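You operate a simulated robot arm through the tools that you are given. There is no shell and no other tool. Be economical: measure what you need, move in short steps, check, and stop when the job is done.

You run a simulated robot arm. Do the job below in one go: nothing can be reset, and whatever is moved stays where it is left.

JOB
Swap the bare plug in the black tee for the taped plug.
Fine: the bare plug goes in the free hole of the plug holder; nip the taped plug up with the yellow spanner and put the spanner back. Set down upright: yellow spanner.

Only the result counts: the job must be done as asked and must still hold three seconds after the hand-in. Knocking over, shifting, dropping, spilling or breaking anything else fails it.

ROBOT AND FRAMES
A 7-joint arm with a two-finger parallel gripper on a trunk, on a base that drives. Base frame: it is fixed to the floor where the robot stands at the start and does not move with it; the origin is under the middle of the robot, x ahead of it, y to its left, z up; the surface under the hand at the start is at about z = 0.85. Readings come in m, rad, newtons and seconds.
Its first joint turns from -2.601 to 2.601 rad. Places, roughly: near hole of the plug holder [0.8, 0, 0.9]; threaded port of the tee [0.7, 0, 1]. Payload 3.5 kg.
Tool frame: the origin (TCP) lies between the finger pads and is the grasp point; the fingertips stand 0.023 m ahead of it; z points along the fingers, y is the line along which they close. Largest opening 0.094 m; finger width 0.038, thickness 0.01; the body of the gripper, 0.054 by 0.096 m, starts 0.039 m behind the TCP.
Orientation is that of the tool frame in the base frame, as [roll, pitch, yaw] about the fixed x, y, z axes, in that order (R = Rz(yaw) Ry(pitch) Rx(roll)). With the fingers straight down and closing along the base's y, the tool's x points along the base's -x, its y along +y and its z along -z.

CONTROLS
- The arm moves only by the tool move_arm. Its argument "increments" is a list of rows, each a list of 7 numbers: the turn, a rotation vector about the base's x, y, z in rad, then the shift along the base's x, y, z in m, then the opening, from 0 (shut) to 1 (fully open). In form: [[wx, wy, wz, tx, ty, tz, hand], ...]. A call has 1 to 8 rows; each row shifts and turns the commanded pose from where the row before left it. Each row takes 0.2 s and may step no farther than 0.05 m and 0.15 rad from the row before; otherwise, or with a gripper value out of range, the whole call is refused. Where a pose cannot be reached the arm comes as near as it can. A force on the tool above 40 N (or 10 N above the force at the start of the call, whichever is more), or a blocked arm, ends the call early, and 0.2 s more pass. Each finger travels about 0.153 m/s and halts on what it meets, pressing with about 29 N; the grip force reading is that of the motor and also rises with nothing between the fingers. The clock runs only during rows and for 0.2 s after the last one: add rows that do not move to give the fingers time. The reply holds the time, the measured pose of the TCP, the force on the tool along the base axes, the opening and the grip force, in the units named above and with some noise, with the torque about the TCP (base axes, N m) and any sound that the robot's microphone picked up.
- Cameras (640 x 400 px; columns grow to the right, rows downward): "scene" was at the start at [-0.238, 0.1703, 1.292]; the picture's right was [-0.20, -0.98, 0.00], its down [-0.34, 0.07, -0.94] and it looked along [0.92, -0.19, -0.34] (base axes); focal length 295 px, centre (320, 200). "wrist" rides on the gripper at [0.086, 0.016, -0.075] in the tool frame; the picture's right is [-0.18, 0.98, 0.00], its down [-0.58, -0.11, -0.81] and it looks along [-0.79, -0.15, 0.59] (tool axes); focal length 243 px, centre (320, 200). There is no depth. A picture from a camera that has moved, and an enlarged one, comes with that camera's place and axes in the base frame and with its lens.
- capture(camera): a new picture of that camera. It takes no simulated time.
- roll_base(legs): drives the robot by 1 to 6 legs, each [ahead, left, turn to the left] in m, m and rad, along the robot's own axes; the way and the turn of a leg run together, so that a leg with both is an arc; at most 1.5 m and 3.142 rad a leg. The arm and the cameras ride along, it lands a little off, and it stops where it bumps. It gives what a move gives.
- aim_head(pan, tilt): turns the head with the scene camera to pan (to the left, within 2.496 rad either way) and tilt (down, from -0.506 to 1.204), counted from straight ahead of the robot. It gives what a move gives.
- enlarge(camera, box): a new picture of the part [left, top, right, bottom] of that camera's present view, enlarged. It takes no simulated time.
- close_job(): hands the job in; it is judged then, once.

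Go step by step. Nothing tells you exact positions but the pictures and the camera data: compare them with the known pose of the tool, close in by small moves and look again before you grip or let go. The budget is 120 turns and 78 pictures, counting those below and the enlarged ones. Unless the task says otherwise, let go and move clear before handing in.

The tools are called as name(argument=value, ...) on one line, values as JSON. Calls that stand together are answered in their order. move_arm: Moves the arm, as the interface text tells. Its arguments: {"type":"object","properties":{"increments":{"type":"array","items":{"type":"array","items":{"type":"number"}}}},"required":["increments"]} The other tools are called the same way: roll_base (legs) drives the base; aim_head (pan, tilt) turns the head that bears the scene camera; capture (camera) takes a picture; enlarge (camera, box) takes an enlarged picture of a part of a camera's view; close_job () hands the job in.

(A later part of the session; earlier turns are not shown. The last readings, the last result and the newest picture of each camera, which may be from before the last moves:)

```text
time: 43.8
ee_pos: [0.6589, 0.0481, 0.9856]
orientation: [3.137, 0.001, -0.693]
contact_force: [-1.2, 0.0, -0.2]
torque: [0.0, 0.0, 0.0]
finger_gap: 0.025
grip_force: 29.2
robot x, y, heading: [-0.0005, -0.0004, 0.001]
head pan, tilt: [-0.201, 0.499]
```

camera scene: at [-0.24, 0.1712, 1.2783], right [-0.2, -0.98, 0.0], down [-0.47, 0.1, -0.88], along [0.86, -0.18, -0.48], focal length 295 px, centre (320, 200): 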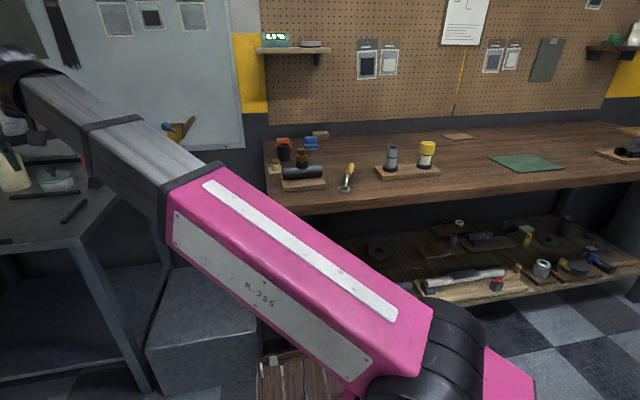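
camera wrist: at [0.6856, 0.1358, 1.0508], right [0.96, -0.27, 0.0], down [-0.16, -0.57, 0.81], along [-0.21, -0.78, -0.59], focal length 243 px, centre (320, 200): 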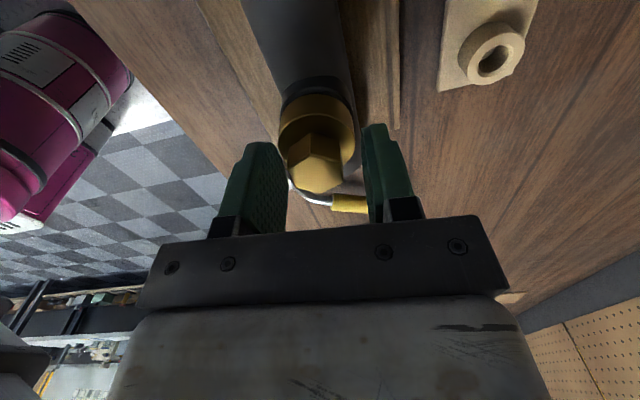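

No resistance: the plug is free. I lift it straight up and look.

move_arm(increments=[[0, 0, 0, 0, 0, 0.008, 0.2], [0, 0, 0, 0, 0, 0.01, 0.2], [0, 0, 0, 0, 0, 0.015, 0.2], [0, 0, 0, 0, 0, 0.015, 0.2]])

capture(camera="wrist")

capture(camera="scene")

```text
time: 44.8
ee_pos: [0.6597, 0.0485, 1.0355]
orientation: [3.137, 0.002, -0.691]
contact_force: [0.4, 0.2, -0.2]
torque: [-0.01, 0.03, 0.01]
finger_gap: 0.025
grip_force: 29.1
robot x, y, heading: [0.0002, 0.0035, 0.0]
head pan, tilt: [-0.201, 0.499]
```

```text
47 pictures are left
camera wrist: at [0.7162, -0.0186, 1.1087], right [-0.77, -0.64, 0.0], down [-0.37, 0.46, 0.81], along [-0.52, 0.62, -0.59], focal length 243 px, centre (320, 200)
```

wrist: 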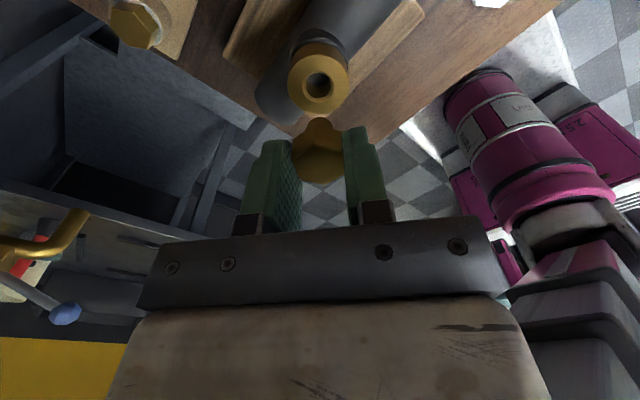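

```text
46 pictures are left
camera scene: at [-0.24, 0.1713, 1.2784], right [-0.2, -0.98, 0.0], down [-0.47, 0.1, -0.88], along [0.86, -0.17, -0.48], focal length 295 px, centre (320, 200)
```

scene: 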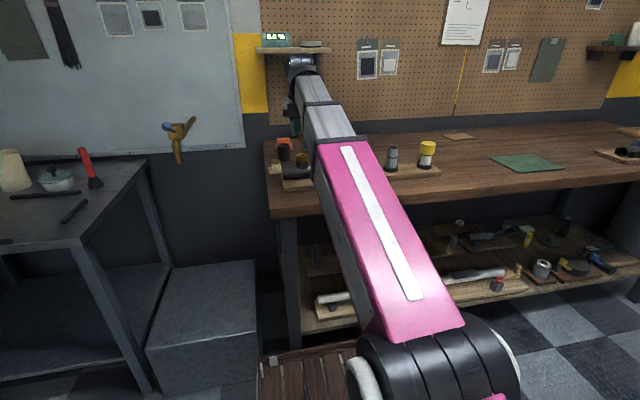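

The plug is out and held; the port is empty. Next I carry it above the free holder hole (~0.777, 0.034) and look.

move_arm(increments=[[0, 0, 0, 0.04, -0.005, 0, 0.2], [0, 0, 0, 0.04, -0.005, 0, 0.2], [0, 0, 0, 0.036, -0.004, -0.02, 0.2], [0, 0, 0, 0, 0, -0.03, 0.2]])

capture(camera="wrist")

enlarge(camera="wrist", box=[260, 60, 388, 180])

```text
time: 45.8
ee_pos: [0.7779, 0.035, 0.982]
orientation: [3.138, 0.002, -0.692]
contact_force: [-0.2, -0.2, -1.2]
torque: [0.02, 0.0, 0.02]
finger_gap: 0.0251
grip_force: 29.4
robot x, y, heading: [0.0026, -0.0015, -0.002]
head pan, tilt: [-0.201, 0.499]
```

```text
45 pictures are left
camera wrist: at [0.8338, -0.0326, 1.0567], right [-0.77, -0.64, 0.0], down [-0.38, 0.46, 0.81], along [-0.52, 0.62, -0.59], focal length 243 px, centre (320, 200)
```

wrist: 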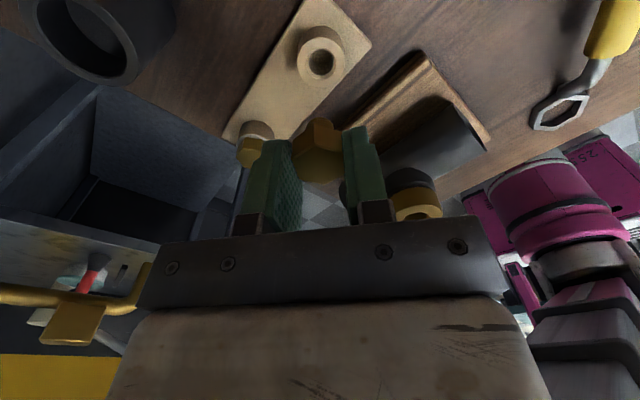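

```text
3.33 times, centred on (324, 120) of wrist
camera zoom: at [0.8338, -0.0326, 1.0567], right [-0.77, -0.64, 0.0], down [-0.38, 0.46, 0.81], along [-0.52, 0.62, -0.59], focal length 809 px, centre (307, 467)
```

zoom: 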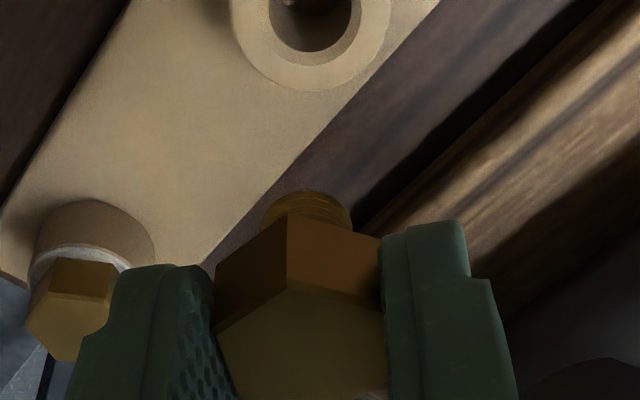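

The shank sits well over the hole in this view, with ~2 mm clearance expected. I descend to just above the boss and look again.

move_arm(increments=[[0, 0, 0, 0, 0, -0.025, 0.2], [0, 0, 0, 0, 0, -0.025, 0.2], [0, 0, 0, 0, 0, -0.012, 0.2]])

enlarge(camera="wrist", box=[260, 60, 388, 180])

```text
time: 46.5
ee_pos: [0.7774, 0.0369, 0.9197]
orientation: [3.139, 0.003, -0.693]
contact_force: [-0.6, -0.1, 2.3]
torque: [-0.03, 0.03, -0.01]
finger_gap: 0.0247
grip_force: 29.2
robot x, y, heading: [0.0, -0.0004, 0.001]
head pan, tilt: [-0.201, 0.499]
```

```text
3.33 times, centred on (324, 120) of wrist
camera zoom: at [0.8336, -0.0324, 0.9945], right [-0.77, -0.64, 0.0], down [-0.38, 0.46, 0.81], along [-0.52, 0.62, -0.59], focal length 809 px, centre (307, 467)
```

zoom: 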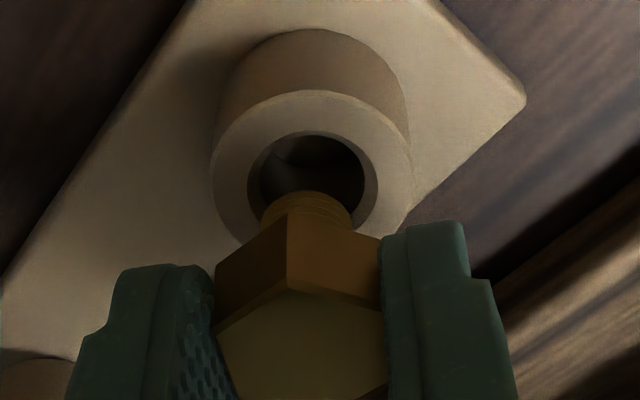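

The shank is over the chamfered hole within ~1 mm. I nudge −1 mm in y and lower until seated.

move_arm(increments=[[0, 0, 0, 0, -0.0012, -0.008, 0.2], [0, 0, 0, 0, 0, -0.006, 0.2], [0, 0, 0, 0, 0, -0.004, 0.2]])

enlarge(camera="wrist", box=[260, 60, 388, 180])

```text
time: 47.1
ee_pos: [0.7763, 0.0338, 0.9149]
orientation: [3.14, -0.001, -0.694]
contact_force: [-3.6, 0.2, 13.9]
torque: [-0.01, 0.23, 0.04]
finger_gap: 0.025
grip_force: 29.2
robot x, y, heading: [-0.0019, -0.002, -0.002]
head pan, tilt: [-0.201, 0.499]
stopped in row 2: the force on the tool passed its limit at 50 N (the readings are from after the stop); the commanded pose is now the measured one
```

```text
3.33 times, centred on (324, 120) of wrist
camera zoom: at [0.8336, -0.0335, 0.989], right [-0.77, -0.64, 0.0], down [-0.38, 0.46, 0.81], along [-0.52, 0.62, -0.59], focal length 809 px, centre (307, 467)
```

zoom: 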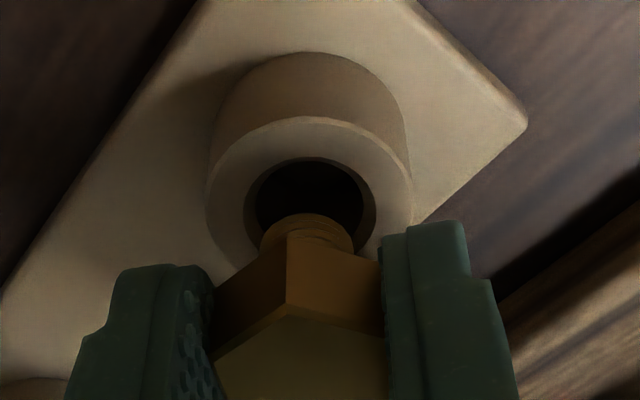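

The shank tip touched the rim on its −x side; the hole lies a few mm toward the camera (+x, −y). I lift a little, shift (+3, −4) mm, and look.

move_arm(increments=[[0, 0, 0, 0, 0, 0.006, 0.2], [0, 0, 0, 0.003, -0.004, 0, 0.2], [0, 0, 0, 0, 0, 0, 0.2]])

enlarge(camera="wrist", box=[260, 60, 388, 180])

```text
time: 47.9
ee_pos: [0.7811, 0.0303, 0.9201]
orientation: [3.14, 0.001, -0.691]
contact_force: [-0.4, 0.2, -0.3]
torque: [-0.02, 0.02, -0.01]
finger_gap: 0.0253
grip_force: 29.4
robot x, y, heading: [0.0026, -0.0029, 0.004]
head pan, tilt: [-0.201, 0.499]
```

```text
3.33 times, centred on (324, 120) of wrist
camera zoom: at [0.8377, -0.0378, 0.9947], right [-0.77, -0.64, 0.0], down [-0.38, 0.46, 0.81], along [-0.52, 0.62, -0.59], focal length 809 px, centre (307, 467)
```

zoom: 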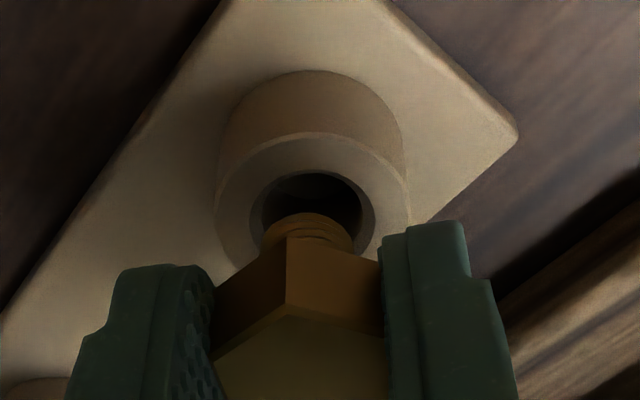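

Now the geometry says the tip is centred over the hole. I lower in small steps.

move_arm(increments=[[0, 0, 0, -0.0006, -0.0005, -0.005, 0.2], [0, 0, 0, 0, 0, -0.004, 0.2], [0, 0, 0, 0, 0, -0.004, 0.2], [0, 0, 0, 0, 0, -0.004, 0.2]])

enlarge(camera="wrist", box=[260, 60, 388, 180])

```text
time: 48.9
ee_pos: [0.7791, 0.0278, 0.9032]
orientation: [3.141, 0.001, -0.69]
contact_force: [0.4, -0.4, -0.7]
torque: [0.0, -0.01, 0.0]
finger_gap: 0.025
grip_force: 29.0
robot x, y, heading: [-0.0007, -0.0009, 0.0]
head pan, tilt: [-0.201, 0.499]
```

```text
3.33 times, centred on (324, 120) of wrist
camera zoom: at [0.8367, -0.0385, 0.9773], right [-0.77, -0.64, 0.0], down [-0.38, 0.46, 0.81], along [-0.52, 0.62, -0.59], focal length 809 px, centre (307, 467)
```

zoom: 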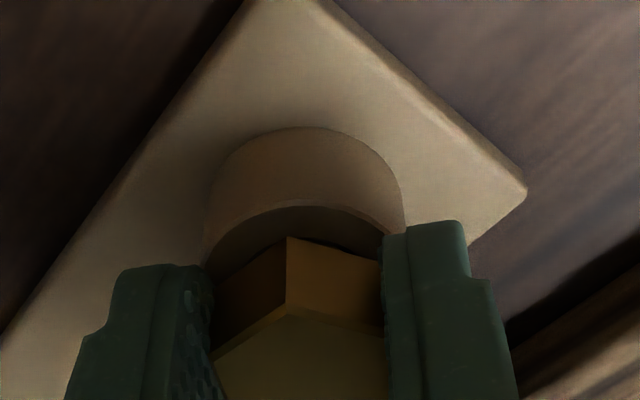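

It slid in without force. I lower on until the plug seats.

move_arm(increments=[[0, 0, 0, 0, 0, -0.003, 0.2], [0, 0, 0, 0, 0, -0.003, 0.2], [0, 0, 0, 0, 0, -0.002, 0.2]])

```text
time: 49.5
ee_pos: [0.7811, 0.029, 0.9007]
orientation: [3.141, -0.001, -0.695]
contact_force: [-3.9, 0.6, 10.6]
torque: [0.05, 0.28, 0.1]
finger_gap: 0.0253
grip_force: 29.1
robot x, y, heading: [0.0017, 0.0016, -0.0]
head pan, tilt: [-0.201, 0.499]
stopped in row 3: the force on the tool passed its limit at 49 N (the readings are from after the stop); the commanded pose is now the measured one
```

Fingertips/hex meet the boss: seated. I open slightly, rise, and check.

move_arm(increments=[[0, 0, 0, 0, 0, 0.0005, 0.35], [0, 0, 0, 0, 0, 0, 0.55], [0, 0, 0, 0, 0, 0.02, 0.6], [0, 0, 0, 0, 0, 0.04, 0.6], [0, 0, 0, 0, 0, 0.04, 0.6]])

capture(camera="wrist")

```text
time: 50.7
ee_pos: [0.7809, 0.0281, 1.0017]
orientation: [-3.141, 0.0, -0.693]
contact_force: [-0.7, 0.0, 0.2]
torque: [0.02, 0.0, -0.01]
finger_gap: 0.0562
grip_force: 0.2
robot x, y, heading: [0.0, 0.0034, -0.0]
head pan, tilt: [-0.201, 0.499]
```

```text
39 pictures are left
camera wrist: at [0.8373, -0.0388, 1.0765], right [-0.77, -0.64, 0.0], down [-0.38, 0.46, 0.81], along [-0.51, 0.62, -0.59], focal length 243 px, centre (320, 200)
```

wrist: 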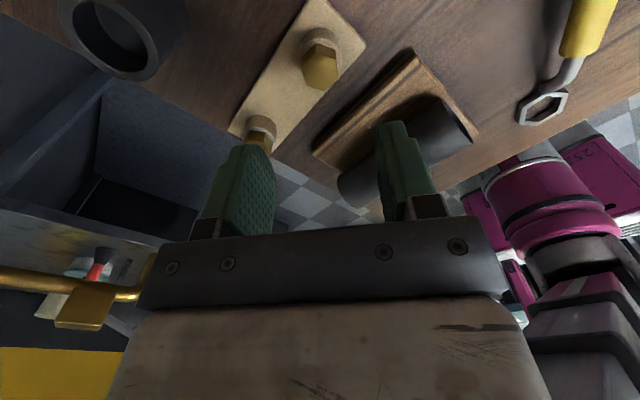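

The bare plug stands in its hole. Next I move above the taped plug (~0.781, 0.125) with the hand aligned to its flats.

move_arm(increments=[[0, 0, 0.085, 0, 0.045, 0, 0.8], [0, 0, 0.084, 0, 0.045, 0, 0.8], [0, 0, 0, 0, 0.005, -0.02, 0.8]])

capture(camera="wrist")

enlarge(camera="wrist", box=[260, 40, 388, 140])

```text
time: 51.5
ee_pos: [0.7799, 0.1248, 0.9802]
orientation: [-3.142, -0.002, -0.522]
contact_force: [0.7, -0.4, 0.0]
torque: [0.0, -0.01, -0.01]
finger_gap: 0.0754
grip_force: 0.1
robot x, y, heading: [0.0018, -0.0008, -0.006]
head pan, tilt: [-0.201, 0.499]
```

```text
38 pictures are left
camera wrist: at [0.8466, 0.0663, 1.0544], right [-0.65, -0.76, 0.0], down [-0.45, 0.39, 0.81], along [-0.61, 0.52, -0.59], focal length 243 px, centre (320, 200)
```

wrist: 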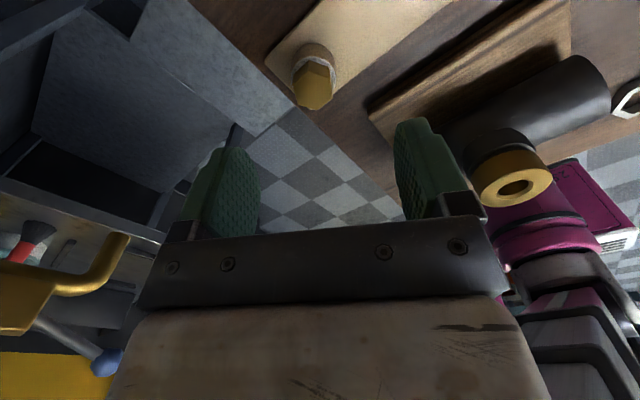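

```text
4.00 times, centred on (324, 90) of wrist
camera zoom: at [0.8466, 0.0663, 1.0544], right [-0.65, -0.76, 0.0], down [-0.45, 0.39, 0.81], along [-0.61, 0.52, -0.59], focal length 970 px, centre (304, 640)
```

zoom: 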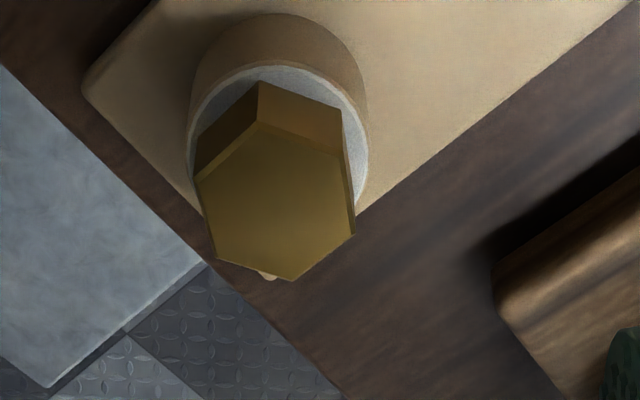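

The taped plug's hex lies about 6.6 mm further in +y. I shift, descend to just above the boss, and grip.

move_arm(increments=[[0, 0, 0, 0, 0.0066, -0.02, 0.8], [0, 0, 0, 0, 0, -0.035, 0.7], [0, 0, 0, 0, 0, -0.022, 0.7], [0, 0, 0, 0, 0, 0, 0.4], [0, 0, 0, 0, 0, 0, 0.2], [0, 0, 0, 0, 0, 0, 0.2]])

enlarge(camera="wrist", box=[240, 80, 400, 200])

```text
time: 52.9
ee_pos: [0.7801, 0.1302, 0.903]
orientation: [3.141, -0.002, -0.522]
contact_force: [0.3, -1.0, 0.3]
torque: [0.01, 0.01, 0.02]
finger_gap: 0.0249
grip_force: 28.9
robot x, y, heading: [-0.0006, 0.0005, -0.001]
head pan, tilt: [-0.201, 0.499]
```

```text
3.33 times, centred on (320, 140) of wrist
camera zoom: at [0.8463, 0.0733, 0.9777], right [-0.65, -0.76, 0.0], down [-0.45, 0.39, 0.81], along [-0.61, 0.52, -0.59], focal length 809 px, centre (320, 400)
```

zoom: 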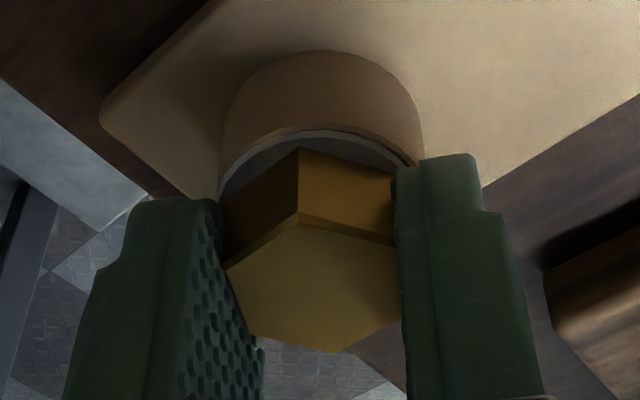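

Gripped cleanly. I lift it and carry it over the tee port.

move_arm(increments=[[0, 0, 0, 0, 0, 0.01, 0.2], [0, 0, 0, 0, 0, 0.03, 0.2], [0, 0, 0, 0, 0, 0.04, 0.2], [0, 0, 0, 0, 0, 0.04, 0.2], [0, 0, 0, -0.04, -0.02, 0, 0.2], [0, 0, 0, -0.04, -0.03, 0, 0.2], [0, 0, 0, -0.04, -0.03, 0, 0.2]])

capture(camera="wrist")

enlarge(camera="wrist", box=[240, 60, 400, 180])

```text
time: 54.5
ee_pos: [0.6608, 0.0505, 1.0257]
orientation: [3.141, -0.002, -0.522]
contact_force: [-0.1, 0.9, -0.6]
torque: [-0.02, 0.01, 0.02]
finger_gap: 0.0253
grip_force: 28.5
robot x, y, heading: [0.0008, -0.0013, 0.005]
head pan, tilt: [-0.201, 0.499]
```

```text
35 pictures are left
camera wrist: at [0.7273, -0.0067, 1.0996], right [-0.65, -0.76, 0.0], down [-0.45, 0.39, 0.8], along [-0.61, 0.52, -0.59], focal length 243 px, centre (320, 200)
```

wrist: 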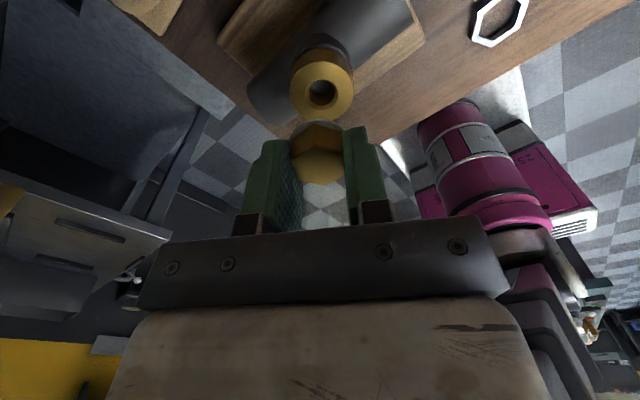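

```text
3.33 times, centred on (320, 120) of wrist
camera zoom: at [0.7273, -0.0067, 1.0996], right [-0.65, -0.76, 0.0], down [-0.45, 0.39, 0.8], along [-0.61, 0.52, -0.59], focal length 809 px, centre (320, 467)
```

zoom: 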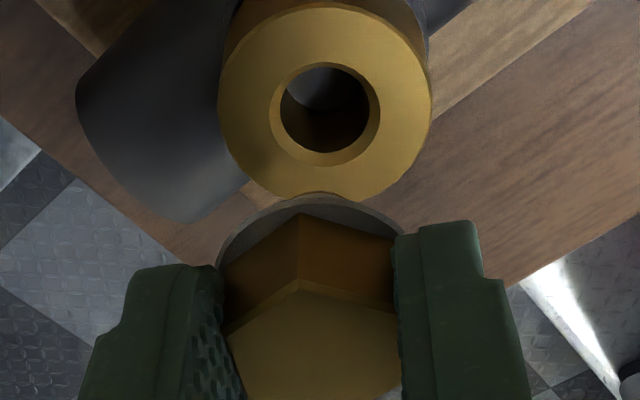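

The port is nearly centred beneath the plug; I correct −1.5 mm in y and descend to first contact.

move_arm(increments=[[0, 0, 0, -0.0004, -0.0015, -0.015, 0.2], [0, 0, 0, 0, 0, -0.012, 0.2], [0, 0, 0, 0, 0, -0.003, 0.2], [0, 0, 0, 0, 0, 0, 0.2]])

enlarge(camera="wrist", box=[240, 60, 400, 180])

```text
time: 55.5
ee_pos: [0.6597, 0.0497, 0.9946]
orientation: [3.141, -0.001, -0.525]
contact_force: [0.9, -0.4, 0.1]
torque: [0.01, 0.0, 0.0]
finger_gap: 0.0253
grip_force: 29.0
robot x, y, heading: [-0.0002, -0.0017, 0.0]
head pan, tilt: [-0.201, 0.499]
```

```text
3.33 times, centred on (320, 120) of wrist
camera zoom: at [0.727, -0.008, 1.0688], right [-0.65, -0.76, 0.0], down [-0.45, 0.39, 0.81], along [-0.61, 0.52, -0.59], focal length 809 px, centre (320, 467)
```

zoom: 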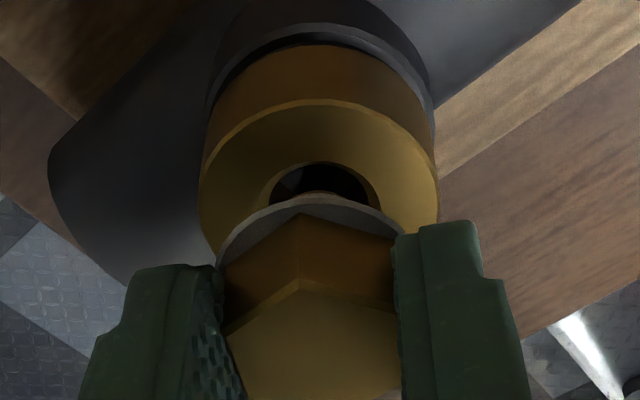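

move_arm(increments=[[0, 0, 0, 0, 0, -0.002, 0.2], [0, 0, 0, 0, 0, -0.002, 0.2], [0, 0, 0, 0, 0, 0, 0.2]])

```text
time: 56.3
ee_pos: [0.6599, 0.0486, 0.9905]
orientation: [-3.14, -0.002, -0.523]
contact_force: [0.4, 0.8, 0.4]
torque: [0.01, -0.02, 0.01]
finger_gap: 0.025
grip_force: 28.8
robot x, y, heading: [0.0013, 0.0005, -0.002]
head pan, tilt: [-0.201, 0.499]
```

move_arm(increments=[[0, 0, 0, 0, 0, -0.0015, 0.2], [0, 0, 0, 0, 0, -0.0015, 0.2], [0, 0, 0, 0, 0, 0, 0.2]])

move_arm(increments=[[0, 0, 0, 0, 0, -0.001, 0.2], [0, 0, 0, 0, 0, 0, 0.2]])

```text
time: 57.1
ee_pos: [0.66, 0.0494, 0.9866]
orientation: [3.141, -0.002, -0.523]
contact_force: [0.6, -0.2, -0.4]
torque: [0.02, 0.01, 0.01]
finger_gap: 0.0253
grip_force: 28.7
robot x, y, heading: [-0.0013, 0.0007, -0.004]
head pan, tilt: [-0.201, 0.499]
```

```text
time: 57.7
ee_pos: [0.6601, 0.0499, 0.9851]
orientation: [-3.142, -0.001, -0.524]
contact_force: [-1.9, 1.0, -0.2]
torque: [0.03, 0.03, 0.02]
finger_gap: 0.025
grip_force: 29.1
robot x, y, heading: [-0.0017, 0.0001, -0.005]
head pan, tilt: [-0.201, 0.499]
```

move_arm(increments=[[0, 0, 0, 0, 0, -0.001, 0.2], [0, 0, 0, 0, 0, -0.001, 0.2], [0, 0, 0, 0, 0, 0, 0.2]])

enlarge(camera="wrist", box=[240, 60, 400, 180])

```text
time: 58.5
ee_pos: [0.6593, 0.0498, 0.9845]
orientation: [-3.142, -0.002, -0.523]
contact_force: [-2.5, 0.2, -0.3]
torque: [0.01, 0.06, 0.0]
finger_gap: 0.025
grip_force: 28.7
robot x, y, heading: [0.0054, -0.0022, 0.001]
head pan, tilt: [-0.201, 0.499]
```

```text
3.33 times, centred on (320, 120) of wrist
camera zoom: at [0.7271, -0.0074, 1.0587], right [-0.65, -0.76, 0.0], down [-0.45, 0.39, 0.81], along [-0.61, 0.52, -0.59], focal length 809 px, centre (320, 467)
```

zoom: 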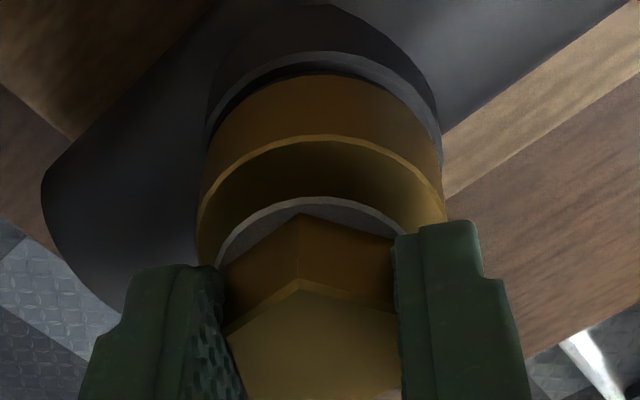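

The tip is entering the port with almost no load. I begin turning clockwise with slight downward follow.

move_arm(increments=[[0, 0, 0, -0.0003, 0, -0.001, 0.2], [0, 0, -0.14, 0, 0, -0.0002, 0.2], [0, 0, -0.14, 0, 0, -0.0001, 0.2], [0, 0, -0.14, 0, 0, -0.0001, 0.2], [0, 0, -0.14, 0, 0, -0.0001, 0.2], [0, 0, -0.14, 0, 0, -0.0001, 0.2], [0, 0, -0.14, 0, 0, -0.0001, 0.2]])

```text
time: 60.1
ee_pos: [0.6595, 0.0493, 0.9816]
orientation: [3.141, 0.0, -1.364]
contact_force: [0.0, 0.0, 0.8]
torque: [0.0, -0.03, 0.01]
finger_gap: 0.0254
grip_force: 29.4
robot x, y, heading: [-0.0029, -0.0006, -0.002]
head pan, tilt: [-0.201, 0.499]
```

move_arm(increments=[[0, 0, 0, 0, 0, -0.001, 0.2], [0, 0, -0.14, 0, 0, -0.0002, 0.2], [0, 0, -0.14, 0, 0, -0.0001, 0.2], [0, 0, -0.14, 0, 0, -0.0001, 0.2], [0, 0, -0.14, 0, 0, -0.0001, 0.2], [0, 0, -0.14, 0, 0, -0.0001, 0.2], [0, 0, -0.14, 0, 0, -0.0001, 0.2]])

```text
time: 61.7
ee_pos: [0.6608, 0.0499, 0.9809]
orientation: [-3.14, -0.003, -2.205]
contact_force: [14.3, 15.0, 13.3]
torque: [0.29, -0.28, -0.01]
finger_gap: 0.0251
grip_force: 29.3
robot x, y, heading: [0.0015, -0.0039, -0.001]
head pan, tilt: [-0.201, 0.499]
```

Thread contact now (13 N upward). I relieve the side load and continue clockwise.

move_arm(increments=[[0, 0, 0, 0.001, 0.001, 0, 0.2], [0, 0, -0.14, 0, 0, -5e-05, 0.2], [0, 0, -0.14, 0, 0, -5e-05, 0.2], [0, 0, -0.14, 0, 0, -5e-05, 0.2], [0, 0, -0.14, 0, 0, -5e-05, 0.2], [0, 0, -0.14, 0, 0, -5e-05, 0.2]])

enlarge(camera="wrist", box=[240, 60, 400, 180])

```text
time: 63.1
ee_pos: [0.6605, 0.0477, 0.9806]
orientation: [-3.139, -0.002, -2.905]
contact_force: [11.9, -7.6, 9.0]
torque: [-0.15, -0.24, -0.01]
finger_gap: 0.0249
grip_force: 29.4
robot x, y, heading: [-0.0029, 0.0038, 0.002]
head pan, tilt: [-0.201, 0.499]
```

```text
3.33 times, centred on (320, 120) of wrist
camera zoom: at [0.573, 0.0452, 1.0548], right [-0.05, 1.0, 0.0], down [0.59, 0.03, 0.81], along [0.8, 0.04, -0.59], focal length 809 px, centre (320, 467)
```

zoom: 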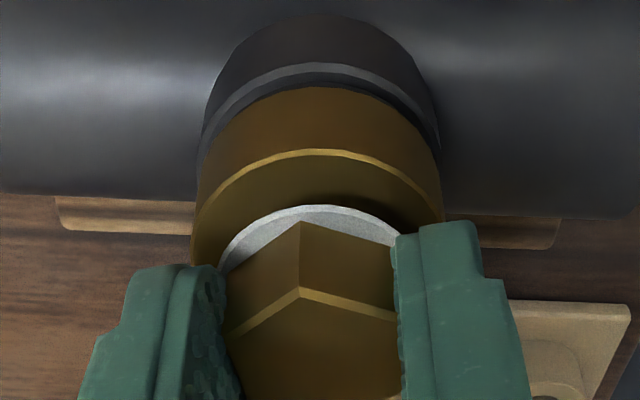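

Engaged and turning well. I continue clockwise to the end of this stroke.

move_arm(increments=[[0, 0, -0.14, 0.0008, -0.0007, -5e-05, 0.2], [0, 0, -0.14, 0, 0, -5e-05, 0.2], [0, 0, -0.14, 0, 0, -5e-05, 0.2], [0, 0, -0.14, 0, 0, -5e-05, 0.2], [0, 0, -0.14, 0, 0, -5e-05, 0.2], [0, 0, -0.14, 0, 0, -5e-05, 0.2]])

move_arm(increments=[[0, 0, -0.14, 0, 0, -5e-05, 0.2], [0, 0, -0.14, 0, 0, -5e-05, 0.2], [0, 0, -0.14, 0, 0, -5e-05, 0.2], [0, 0, -0.14, 0, 0, -5e-05, 0.2], [0, 0, -0.14, 0, 0, -5e-05, 0.2], [0, 0, -0.14, 0, 0, -5e-05, 0.2]])

```text
time: 64.5
ee_pos: [0.6595, 0.0486, 0.9788]
orientation: [3.14, -0.001, 2.539]
contact_force: [-6.9, -7.5, 24.9]
torque: [-0.11, 0.23, 0.03]
finger_gap: 0.0252
grip_force: 29.0
robot x, y, heading: [-0.0029, 0.0007, -0.0]
head pan, tilt: [-0.201, 0.499]
```

```text
time: 65.9
ee_pos: [0.6604, 0.0488, 0.9784]
orientation: [3.14, -0.001, 1.698]
contact_force: [-14.2, -13.8, 18.5]
torque: [-0.22, 0.28, 0.02]
finger_gap: 0.0253
grip_force: 29.0
robot x, y, heading: [0.0018, -0.0036, 0.002]
head pan, tilt: [-0.201, 0.499]
```

Released-regrip cycle: open, swing back 240°, grip again.

move_arm(increments=[[0, 0, 0, 0, 0, 0, 0.5], [0, 0, 0, 0, 0, 0, 0.5], [0, 0, 0.14, 0, 0, 0, 0.5], [0, 0, 0.14, 0, 0, 0, 0.5], [0, 0, 0.14, 0, 0, 0, 0.5], [0, 0, 0.14, 0, 0, 0, 0.5], [0, 0, 0.14, 0, 0, 0, 0.5], [0, 0, 0.14, 0, 0, 0, 0.5]])

enlarge(camera="wrist", box=[240, 60, 400, 180])

```text
time: 67.7
ee_pos: [0.6619, 0.0488, 0.9779]
orientation: [-3.141, -0.001, 2.542]
contact_force: [0.6, 0.0, -0.2]
torque: [0.04, -0.01, -0.03]
finger_gap: 0.0471
grip_force: 0.2
robot x, y, heading: [0.0019, 0.0038, 0.004]
head pan, tilt: [-0.201, 0.499]
```

```text
3.33 times, centred on (320, 120) of wrist
camera zoom: at [0.6, 0.1117, 1.053], right [0.71, 0.71, 0.0], down [0.42, -0.42, 0.81], along [0.57, -0.57, -0.59], focal length 809 px, centre (320, 467)
```

zoom: 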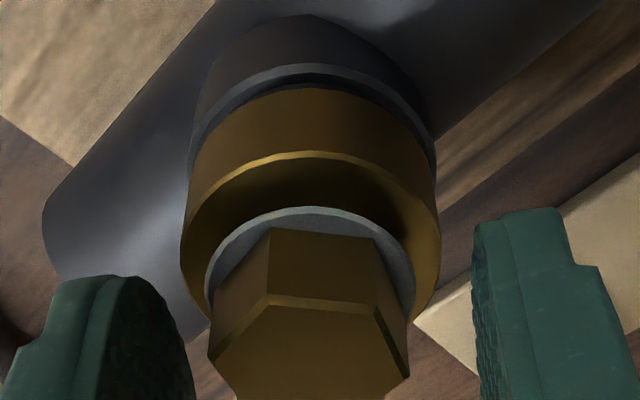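

move_arm(increments=[[0, 0, 0.14, -0.001, 0, 0, 0.5], [0, 0, 0.14, 0, 0, 0, 0.5], [0, 0, 0.14, 0, 0, 0, 0.5], [0, 0, 0.14, 0, 0, 0, 0.5], [0, 0, 0.14, 0, 0, 0, 0.5], [0, 0, 0.14, 0, 0, 0, 0.5], [0, 0, 0.14, 0, 0, 0, 0.5], [0, 0, 0.14, 0, 0, 0, 0.5]])

move_arm(increments=[[0, 0, 0.14, 0, 0, 0, 0.5], [0, 0, 0.14, 0, 0, 0, 0.5], [0, 0, 0.14, 0, 0, 0, 0.5], [0, 0, 0.14, 0, 0, 0, 0.5], [0, 0, 0.14, 0, 0, 0, 0.5], [0, 0, 0.14, 0, 0, 0, 0.5], [0, 0, 0.14, 0, 0, 0, 0.5], [0, 0, 0.14, 0, 0, 0, 0.5]])

move_arm(increments=[[0, 0, 0.14, 0, 0, 0, 0.5], [0, 0, 0.14, 0, 0, 0, 0.5], [0, 0, 0.14, 0, 0, 0, 0.5], [0, 0, 0.14, 0, 0, 0, 0.5], [0, 0, 0.14, 0, 0, 0, 0.5], [0, 0, 0.14, 0, 0, 0, 0.5], [0, 0, 0.14, 0, 0, 0, 0.5], [0, 0, 0.12, 0, 0, 0, 0.5]])

move_arm(increments=[[0, 0, 0, 0, 0, 0, 0.2], [0, 0, 0, 0, 0, 0, 0.2]])

```text
time: 69.5
ee_pos: [0.6608, 0.0485, 0.9795]
orientation: [3.141, -0.002, -2.619]
contact_force: [0.2, -0.2, 1.1]
torque: [-0.03, 0.05, 0.0]
finger_gap: 0.0469
grip_force: 0.0
robot x, y, heading: [-0.0012, -0.0005, 0.004]
head pan, tilt: [-0.201, 0.499]
```

```text
time: 71.3
ee_pos: [0.6604, 0.0493, 0.979]
orientation: [-3.141, 0.0, -1.5]
contact_force: [0.3, -1.0, -0.8]
torque: [-0.03, 0.0, 0.02]
finger_gap: 0.047
grip_force: 0.0
robot x, y, heading: [-0.002, 0.0022, 0.001]
head pan, tilt: [-0.201, 0.499]
```

```text
time: 73.1
ee_pos: [0.6595, 0.0502, 0.9786]
orientation: [-3.142, -0.001, -0.401]
contact_force: [-0.6, 1.2, -0.1]
torque: [-0.01, 0.0, 0.02]
finger_gap: 0.0471
grip_force: 0.0
robot x, y, heading: [-0.0011, -0.0025, 0.003]
head pan, tilt: [-0.201, 0.499]
```

```text
time: 73.7
ee_pos: [0.6599, 0.0495, 0.9789]
orientation: [-3.14, -0.001, -0.403]
contact_force: [-1.5, -2.3, -0.6]
torque: [-0.03, -0.01, 0.01]
finger_gap: 0.025
grip_force: 29.3
robot x, y, heading: [-0.0031, 0.0002, -0.0]
head pan, tilt: [-0.201, 0.499]
```

Regripped cleanly with no side load. Now another long clockwise stroke.

move_arm(increments=[[0, 0, -0.14, 0, 0, -5e-05, 0.2], [0, 0, -0.14, 0, 0, -5e-05, 0.2], [0, 0, -0.14, 0, 0, -5e-05, 0.2], [0, 0, -0.14, 0, 0, -5e-05, 0.2], [0, 0, -0.14, 0, 0, -5e-05, 0.2], [0, 0, -0.14, 0, 0, -5e-05, 0.2], [0, 0, -0.14, 0, 0, -5e-05, 0.2]])

move_arm(increments=[[0, 0, -0.14, 0, 0, -5e-05, 0.2], [0, 0, -0.14, 0, 0, -5e-05, 0.2], [0, 0, -0.14, 0, 0, -5e-05, 0.2], [0, 0, -0.14, 0, 0, -5e-05, 0.2], [0, 0, -0.14, 0, 0, -5e-05, 0.2], [0, 0, -0.14, 0, 0, -5e-05, 0.2], [0, 0, -0.14, 0, 0, -5e-05, 0.2]])

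```text
time: 75.3
ee_pos: [0.6601, 0.0497, 0.9787]
orientation: [-3.14, -0.003, -1.386]
contact_force: [-4.0, -0.4, 15.8]
torque: [-0.01, 0.15, 0.01]
finger_gap: 0.0252
grip_force: 29.6
robot x, y, heading: [-0.0007, -0.0019, 0.0]
head pan, tilt: [-0.201, 0.499]
```

```text
time: 76.9
ee_pos: [0.6604, 0.0498, 0.9774]
orientation: [-3.139, -0.001, -2.366]
contact_force: [-5.5, -4.2, 20.4]
torque: [-0.09, 0.1, 0.02]
finger_gap: 0.025
grip_force: 29.2
robot x, y, heading: [0.0005, 0.0032, 0.003]
head pan, tilt: [-0.201, 0.499]
```

move_arm(increments=[[0, 0, -0.14, 0, 0, 0.0003, 0.2], [0, 0, -0.14, 0, 0, 0, 0.2], [0, 0, -0.14, 0, 0, 0, 0.2], [0, 0, -0.14, 0, 0, 0, 0.2], [0, 0, -0.14, 0, 0, 0, 0.2], [0, 0, -0.14, 0, 0, 0, 0.2], [0, 0, -0.14, 0, 0, 0, 0.2]])

move_arm(increments=[[0, 0, -0.14, 0, 0, -5e-05, 0.2], [0, 0, -0.14, 0, 0, -5e-05, 0.2], [0, 0, -0.14, 0, 0, -5e-05, 0.2], [0, 0, -0.14, 0, 0, -5e-05, 0.2], [0, 0, -0.14, 0, 0, -5e-05, 0.2], [0, 0, -0.14, 0, 0, -5e-05, 0.2], [0, 0, -0.14, 0, 0, -5e-05, 0.2]])

enlarge(camera="wrist", box=[240, 60, 400, 180])

```text
time: 78.5
ee_pos: [0.6613, 0.0498, 0.9776]
orientation: [3.141, -0.002, 2.94]
contact_force: [-1.6, -7.0, 18.5]
torque: [-0.13, 0.02, 0.01]
finger_gap: 0.0253
grip_force: 28.8
robot x, y, heading: [0.0018, -0.0011, -0.002]
head pan, tilt: [-0.201, 0.499]
```

```text
time: 80.1
ee_pos: [0.6596, 0.0496, 0.9769]
orientation: [3.14, 0.0, 1.957]
contact_force: [-2.0, -5.0, 16.5]
torque: [-0.12, 0.01, 0.0]
finger_gap: 0.0252
grip_force: 28.7
robot x, y, heading: [-0.0024, -0.0008, -0.001]
head pan, tilt: [-0.201, 0.499]
```

```text
3.33 times, centred on (320, 120) of wrist
camera zoom: at [0.6427, 0.1354, 1.0515], right [0.98, 0.2, 0.0], down [0.12, -0.58, 0.8], along [0.16, -0.79, -0.59], focal length 809 px, centre (320, 467)
```

zoom: 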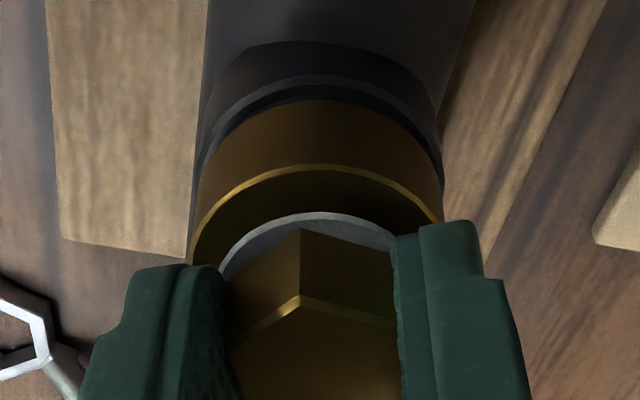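

Still turning easily. Another cycle: release, swing back 240°, regrip, turn.

move_arm(increments=[[0, 0, 0, 0, 0, 0, 0.5], [0, 0, 0, 0, 0, 0, 0.5], [0, 0, 0.14, 0, 0, 0, 0.5], [0, 0, 0.14, 0, 0, 0, 0.5], [0, 0, 0.14, 0, 0, 0, 0.5], [0, 0, 0.14, 0, 0, 0, 0.5], [0, 0, 0.14, 0, 0, 0, 0.5], [0, 0, 0.14, 0, 0, 0, 0.5]])

move_arm(increments=[[0, 0, 0.14, 0, 0, 0, 0.5], [0, 0, 0.14, 0, 0, 0, 0.5], [0, 0, 0.14, 0, 0, 0, 0.5], [0, 0, 0.14, 0, 0, 0, 0.5], [0, 0, 0.14, 0, 0, 0, 0.5], [0, 0, 0.14, 0, 0, 0, 0.5], [0, 0, 0.14, 0, 0, 0, 0.5], [0, 0, 0.14, 0, 0, 0, 0.5]])

move_arm(increments=[[0, 0, 0.14, 0, 0, 0, 0.5], [0, 0, 0.14, 0, 0, 0, 0.5], [0, 0, 0.14, 0, 0, 0, 0.5], [0, 0, 0.14, 0, 0, 0, 0.5], [0, 0, 0.14, 0, 0, 0, 0.5], [0, 0, 0.14, 0, 0, 0, 0.5], [0, 0, 0.14, 0, 0, 0, 0.5], [0, 0, 0.14, 0, 0, 0, 0.5]])

move_arm(increments=[[0, 0, 0.14, 0, 0, 0, 0.5], [0, 0, 0.14, 0, 0, 0, 0.5], [0, 0, 0.14, 0, 0, 0, 0.5], [0, 0, 0.14, 0, 0, 0, 0.5], [0, 0, 0.14, 0, 0, 0, 0.5], [0, 0, 0.14, 0, 0, 0, 0.5], [0, 0, 0.14, 0, 0, 0, 0.2], [0, 0, 0.0, 0, 0, 0, 0.2]])

```text
time: 81.9
ee_pos: [0.66, 0.0495, 0.9768]
orientation: [-3.14, -0.002, 2.803]
contact_force: [-0.2, -0.4, 0.1]
torque: [0.0, 0.03, -0.01]
finger_gap: 0.0467
grip_force: 0.1
robot x, y, heading: [0.0005, 0.0037, 0.0]
head pan, tilt: [-0.201, 0.499]
```

```text
time: 83.7
ee_pos: [0.6609, 0.0495, 0.9759]
orientation: [-3.141, 0.0, -2.361]
contact_force: [-0.5, -0.1, -0.7]
torque: [-0.03, 0.0, -0.02]
finger_gap: 0.047
grip_force: 0.1
robot x, y, heading: [0.0001, -0.0008, -0.004]
head pan, tilt: [-0.201, 0.499]
```

```text
time: 85.5
ee_pos: [0.6606, 0.0493, 0.9779]
orientation: [3.14, -0.002, -1.238]
contact_force: [0.7, 0.0, 0.3]
torque: [-0.01, 0.01, 0.01]
finger_gap: 0.0472
grip_force: 0.1
robot x, y, heading: [-0.0045, 0.0002, 0.002]
head pan, tilt: [-0.201, 0.499]
```

```text
time: 87.3
ee_pos: [0.66, 0.0492, 0.9768]
orientation: [-3.14, -0.001, -0.261]
contact_force: [-2.0, -6.0, 1.3]
torque: [-0.14, 0.06, -0.01]
finger_gap: 0.0274
grip_force: 29.2
robot x, y, heading: [-0.0022, -0.0006, -0.003]
head pan, tilt: [-0.201, 0.499]
```

move_arm(increments=[[0, 0, -0.14, 0, 0, 0, 0.2], [0, 0, -0.14, 0, 0, -5e-05, 0.2], [0, 0, -0.14, 0, 0, -5e-05, 0.2], [0, 0, -0.14, 0, 0, -5e-05, 0.2], [0, 0, -0.14, 0, 0, -5e-05, 0.2], [0, 0, -0.14, 0, 0, -5e-05, 0.2], [0, 0, -0.14, 0, 0, -5e-05, 0.2]])

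move_arm(increments=[[0, 0, -0.14, 0, 0, 0, 0.2], [0, 0, -0.14, 0, 0, -5e-05, 0.2], [0, 0, -0.14, 0, 0, -5e-05, 0.2], [0, 0, -0.14, 0, 0, -5e-05, 0.2], [0, 0, -0.14, 0, 0, -5e-05, 0.2], [0, 0, -0.14, 0, 0, -5e-05, 0.2], [0, 0, -0.14, 0, 0, -5e-05, 0.2]])

move_arm(increments=[[0, 0, -0.14, 0, 0, 0, 0.2], [0, 0, -0.14, 0, 0, -5e-05, 0.2], [0, 0, -0.14, 0, 0, -5e-05, 0.2], [0, 0, -0.14, 0, 0, -5e-05, 0.2], [0, 0, -0.14, 0, 0, -5e-05, 0.2], [0, 0, -0.14, 0, 0, -5e-05, 0.2], [0, 0, -0.14, 0, 0, -5e-05, 0.2]])

```text
time: 88.9
ee_pos: [0.6594, 0.0514, 0.977]
orientation: [-3.14, -0.002, -1.245]
contact_force: [-7.0, 0.4, -2.4]
torque: [0.01, 0.13, 0.02]
finger_gap: 0.0255
grip_force: 28.9
robot x, y, heading: [-0.0008, -0.0025, -0.003]
head pan, tilt: [-0.201, 0.499]
```

```text
time: 90.5
ee_pos: [0.662, 0.0505, 0.9761]
orientation: [-3.141, -0.001, -2.226]
contact_force: [-2.7, 10.2, 7.6]
torque: [0.2, 0.06, -0.03]
finger_gap: 0.0249
grip_force: 29.1
robot x, y, heading: [0.0008, 0.0036, -0.002]
head pan, tilt: [-0.201, 0.499]
```

```text
time: 92.1
ee_pos: [0.6616, 0.0495, 0.9755]
orientation: [3.14, 0.0, 3.076]
contact_force: [12.1, 0.6, 21.4]
torque: [0.02, -0.19, -0.02]
finger_gap: 0.025
grip_force: 28.6
robot x, y, heading: [-0.0006, 0.0002, -0.0]
head pan, tilt: [-0.201, 0.499]
```

move_arm(increments=[[0, 0, -0.14, 0.0005, 0, 0.0005, 0.2], [0, 0, -0.14, 0, 0, 0, 0.2], [0, 0, -0.14, 0, 0, 0, 0.2], [0, 0, -0.14, 0, 0, 0, 0.2], [0, 0, -0.14, 0, 0, 0, 0.2], [0, 0, -0.14, 0, 0, 0, 0.2], [0, 0, -0.14, 0, 0, 0, 0.2]])

enlarge(camera="wrist", box=[240, 60, 400, 180])

```text
time: 93.7
ee_pos: [0.6604, 0.0478, 0.9758]
orientation: [-3.14, -0.002, 2.098]
contact_force: [4.9, -13.1, -7.3]
torque: [-0.28, -0.14, 0.02]
finger_gap: 0.0251
grip_force: 28.8
robot x, y, heading: [-0.0016, -0.0004, -0.001]
head pan, tilt: [-0.201, 0.499]
```

```text
3.33 times, centred on (320, 120) of wrist
camera zoom: at [0.6316, 0.1314, 1.0499], right [0.94, 0.34, 0.0], down [0.2, -0.56, 0.81], along [0.27, -0.76, -0.59], focal length 809 px, centre (320, 467)
```

zoom: 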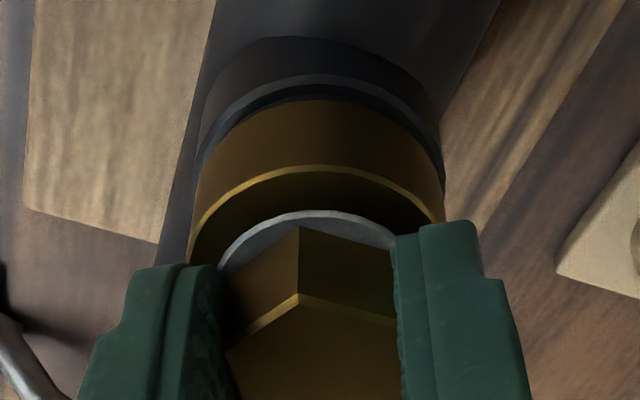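

The plug is still descending and the tape ring is now ~1–2 mm above the collar. Another cycle.

move_arm(increments=[[0, 0, 0, 0, 0, 0, 0.5], [0, 0, 0, 0, 0, 0, 0.5], [0, 0, 0.14, 0, 0, 0, 0.5], [0, 0, 0.14, 0, 0, 0, 0.5], [0, 0, 0.14, 0, 0, 0, 0.5], [0, 0, 0.14, 0, 0, 0, 0.5], [0, 0, 0.14, 0, 0, 0, 0.5], [0, 0, 0.14, 0, 0, 0, 0.5]])

move_arm(increments=[[0, 0, 0.14, 0, 0, 0, 0.5], [0, 0, 0.14, 0, 0, 0, 0.5], [0, 0, 0.14, 0, 0, 0, 0.5], [0, 0, 0.14, 0, 0, 0, 0.5], [0, 0, 0.14, 0, 0, 0, 0.5], [0, 0, 0.14, 0, 0, 0, 0.5], [0, 0, 0.14, 0, 0, 0, 0.5], [0, 0, 0.14, 0, 0, 0, 0.5]])

move_arm(increments=[[0, 0, 0.14, 0, 0, 0, 0.5], [0, 0, 0.14, 0, 0, 0, 0.5], [0, 0, 0.14, 0, 0, 0, 0.5], [0, 0, 0.14, 0, 0, 0, 0.5], [0, 0, 0.14, 0, 0, 0, 0.5], [0, 0, 0.14, 0, 0, 0, 0.5], [0, 0, 0.14, 0, 0, 0, 0.5], [0, 0, 0.15, 0, 0, 0, 0.5]])

move_arm(increments=[[0, 0, 0.14, 0, 0, 0, 0.5], [0, 0, 0.14, 0, 0, 0, 0.5], [0, 0, 0.14, 0, 0, 0, 0.5], [0, 0, 0.14, 0, 0, 0, 0.5], [0, 0, 0.14, 0, 0, 0, 0.5], [0, 0, 0.14, 0, 0, 0, 0.5], [0, 0, 0.14, 0, 0, 0, 0.5], [0, 0, 0.118, 0, 0, 0, 0.5]])

move_arm(increments=[[0, 0, 0, 0, 0, 0, 0.2], [0, 0, 0, 0, 0, 0, 0.2]])

move_arm(increments=[[0, 0, -0.14, 0, 0, 0, 0.2], [0, 0, -0.14, 0, 0, -5e-05, 0.2], [0, 0, -0.14, 0, 0, -5e-05, 0.2], [0, 0, -0.14, 0, 0, -5e-05, 0.2], [0, 0, -0.14, 0, 0, -5e-05, 0.2], [0, 0, -0.14, 0, 0, -5e-05, 0.2], [0, 0, -0.14, 0, 0, -5e-05, 0.2]])

```text
time: 95.5
ee_pos: [0.6611, 0.049, 0.9748]
orientation: [-3.141, -0.002, 2.946]
contact_force: [-0.2, -1.2, -0.6]
torque: [0.04, -0.02, 0.02]
finger_gap: 0.0468
grip_force: 0.1
robot x, y, heading: [-0.0024, 0.0032, -0.003]
head pan, tilt: [-0.201, 0.499]
```

```text
time: 97.3
ee_pos: [0.6611, 0.0495, 0.9754]
orientation: [-3.142, -0.001, -2.219]
contact_force: [0.8, -0.1, -0.5]
torque: [0.01, -0.03, -0.01]
finger_gap: 0.047
grip_force: 0.0
robot x, y, heading: [0.0005, 0.0022, 0.003]
head pan, tilt: [-0.201, 0.499]
```

```text
time: 99.1
ee_pos: [0.6606, 0.05, 0.9762]
orientation: [3.141, -0.001, -1.09]
contact_force: [0.0, -0.2, -0.3]
torque: [0.03, 0.01, -0.02]
finger_gap: 0.047
grip_force: 0.0
robot x, y, heading: [0.0019, -0.0006, -0.003]
head pan, tilt: [-0.201, 0.499]
```

```text
time: 100.9
ee_pos: [0.6609, 0.0506, 0.9755]
orientation: [-3.139, -0.003, -0.06]
contact_force: [0.5, -0.1, 0.8]
torque: [0.0, -0.03, 0.0]
finger_gap: 0.0471
grip_force: 0.1
out of reach, approached as far as the arm can: row 8
robot x, y, heading: [0.0005, 0.0014, 0.005]
head pan, tilt: [-0.201, 0.499]
```

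```text
time: 101.5
ee_pos: [0.6604, 0.0491, 0.9759]
orientation: [-3.14, -0.002, -0.062]
contact_force: [-3.0, -11.7, 0.2]
torque: [-0.23, 0.07, 0.01]
finger_gap: 0.0252
grip_force: 28.7
robot x, y, heading: [-0.0004, -0.003, -0.001]
head pan, tilt: [-0.201, 0.499]
```

```text
time: 103.1
ee_pos: [0.6603, 0.0482, 0.9752]
orientation: [3.141, -0.002, -1.045]
contact_force: [-12.9, -15.9, 7.4]
torque: [-0.3, 0.26, 0.02]
finger_gap: 0.0253
grip_force: 29.0
robot x, y, heading: [0.0032, 0.0024, 0.002]
head pan, tilt: [-0.201, 0.499]
```

move_arm(increments=[[0, 0, -0.14, -0.0008, -0.001, 0, 0.2], [0, 0, -0.14, 0, 0, -5e-05, 0.2], [0, 0, -0.14, 0, 0, -5e-05, 0.2], [0, 0, -0.14, 0, 0, -5e-05, 0.2], [0, 0, -0.14, 0, 0, -5e-05, 0.2], [0, 0, -0.14, 0, 0, -5e-05, 0.2], [0, 0, -0.14, 0, 0, -5e-05, 0.2]])

move_arm(increments=[[0, 0, -0.14, 0, 0.0005, 0, 0.2], [0, 0, -0.14, 0, 0, -5e-05, 0.2], [0, 0, -0.14, 0, 0, -5e-05, 0.2], [0, 0, -0.14, 0, 0, -5e-05, 0.2], [0, 0, -0.14, 0, 0, -5e-05, 0.2], [0, 0, -0.14, 0, 0, -5e-05, 0.2], [0, 0, -0.14, 0, 0, -5e-05, 0.2]])

```text
time: 104.7
ee_pos: [0.6597, 0.0485, 0.9751]
orientation: [-3.14, -0.002, -2.024]
contact_force: [-4.6, 2.5, 0.8]
torque: [0.05, 0.07, 0.0]
finger_gap: 0.0252
grip_force: 29.5
robot x, y, heading: [-0.0012, -0.0036, -0.001]
head pan, tilt: [-0.201, 0.499]
```

```text
time: 106.3
ee_pos: [0.6609, 0.0498, 0.9741]
orientation: [3.141, -0.003, -3.004]
contact_force: [-8.5, 3.0, 21.8]
torque: [0.04, 0.18, 0.0]
finger_gap: 0.0251
grip_force: 29.7
robot x, y, heading: [-0.0013, 0.0002, -0.002]
head pan, tilt: [-0.201, 0.499]
```

move_arm(increments=[[0, 0, -0.14, 0, 0, 0.001, 0.2], [0, 0, -0.14, 0, 0, 0, 0.2], [0, 0, -0.14, 0, 0, 0, 0.2], [0, 0, -0.14, 0, 0, 0, 0.2], [0, 0, -0.14, 0, 0, 0, 0.2], [0, 0, -0.14, 0, 0, 0, 0.2], [0, 0, -0.14, 0, 0, 0, 0.2]])

enlarge(camera="wrist", box=[240, 60, 400, 180])

```text
time: 107.9
ee_pos: [0.6603, 0.0488, 0.974]
orientation: [-3.14, -0.001, 2.299]
contact_force: [-5.1, 4.4, -8.6]
torque: [0.11, 0.08, 0.01]
finger_gap: 0.0252
grip_force: 29.3
robot x, y, heading: [0.002, 0.0015, 0.001]
head pan, tilt: [-0.201, 0.499]
```

```text
3.33 times, centred on (320, 120) of wrist
camera zoom: at [0.6151, 0.1247, 1.049], right [0.86, 0.52, 0.0], down [0.31, -0.51, 0.81], along [0.42, -0.69, -0.59], focal length 809 px, centre (320, 467)
```

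zoom: 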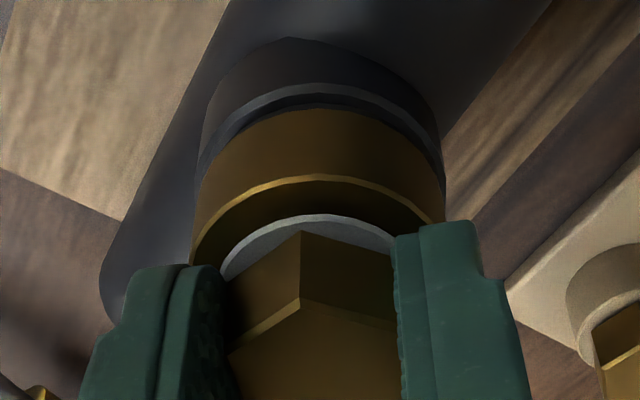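

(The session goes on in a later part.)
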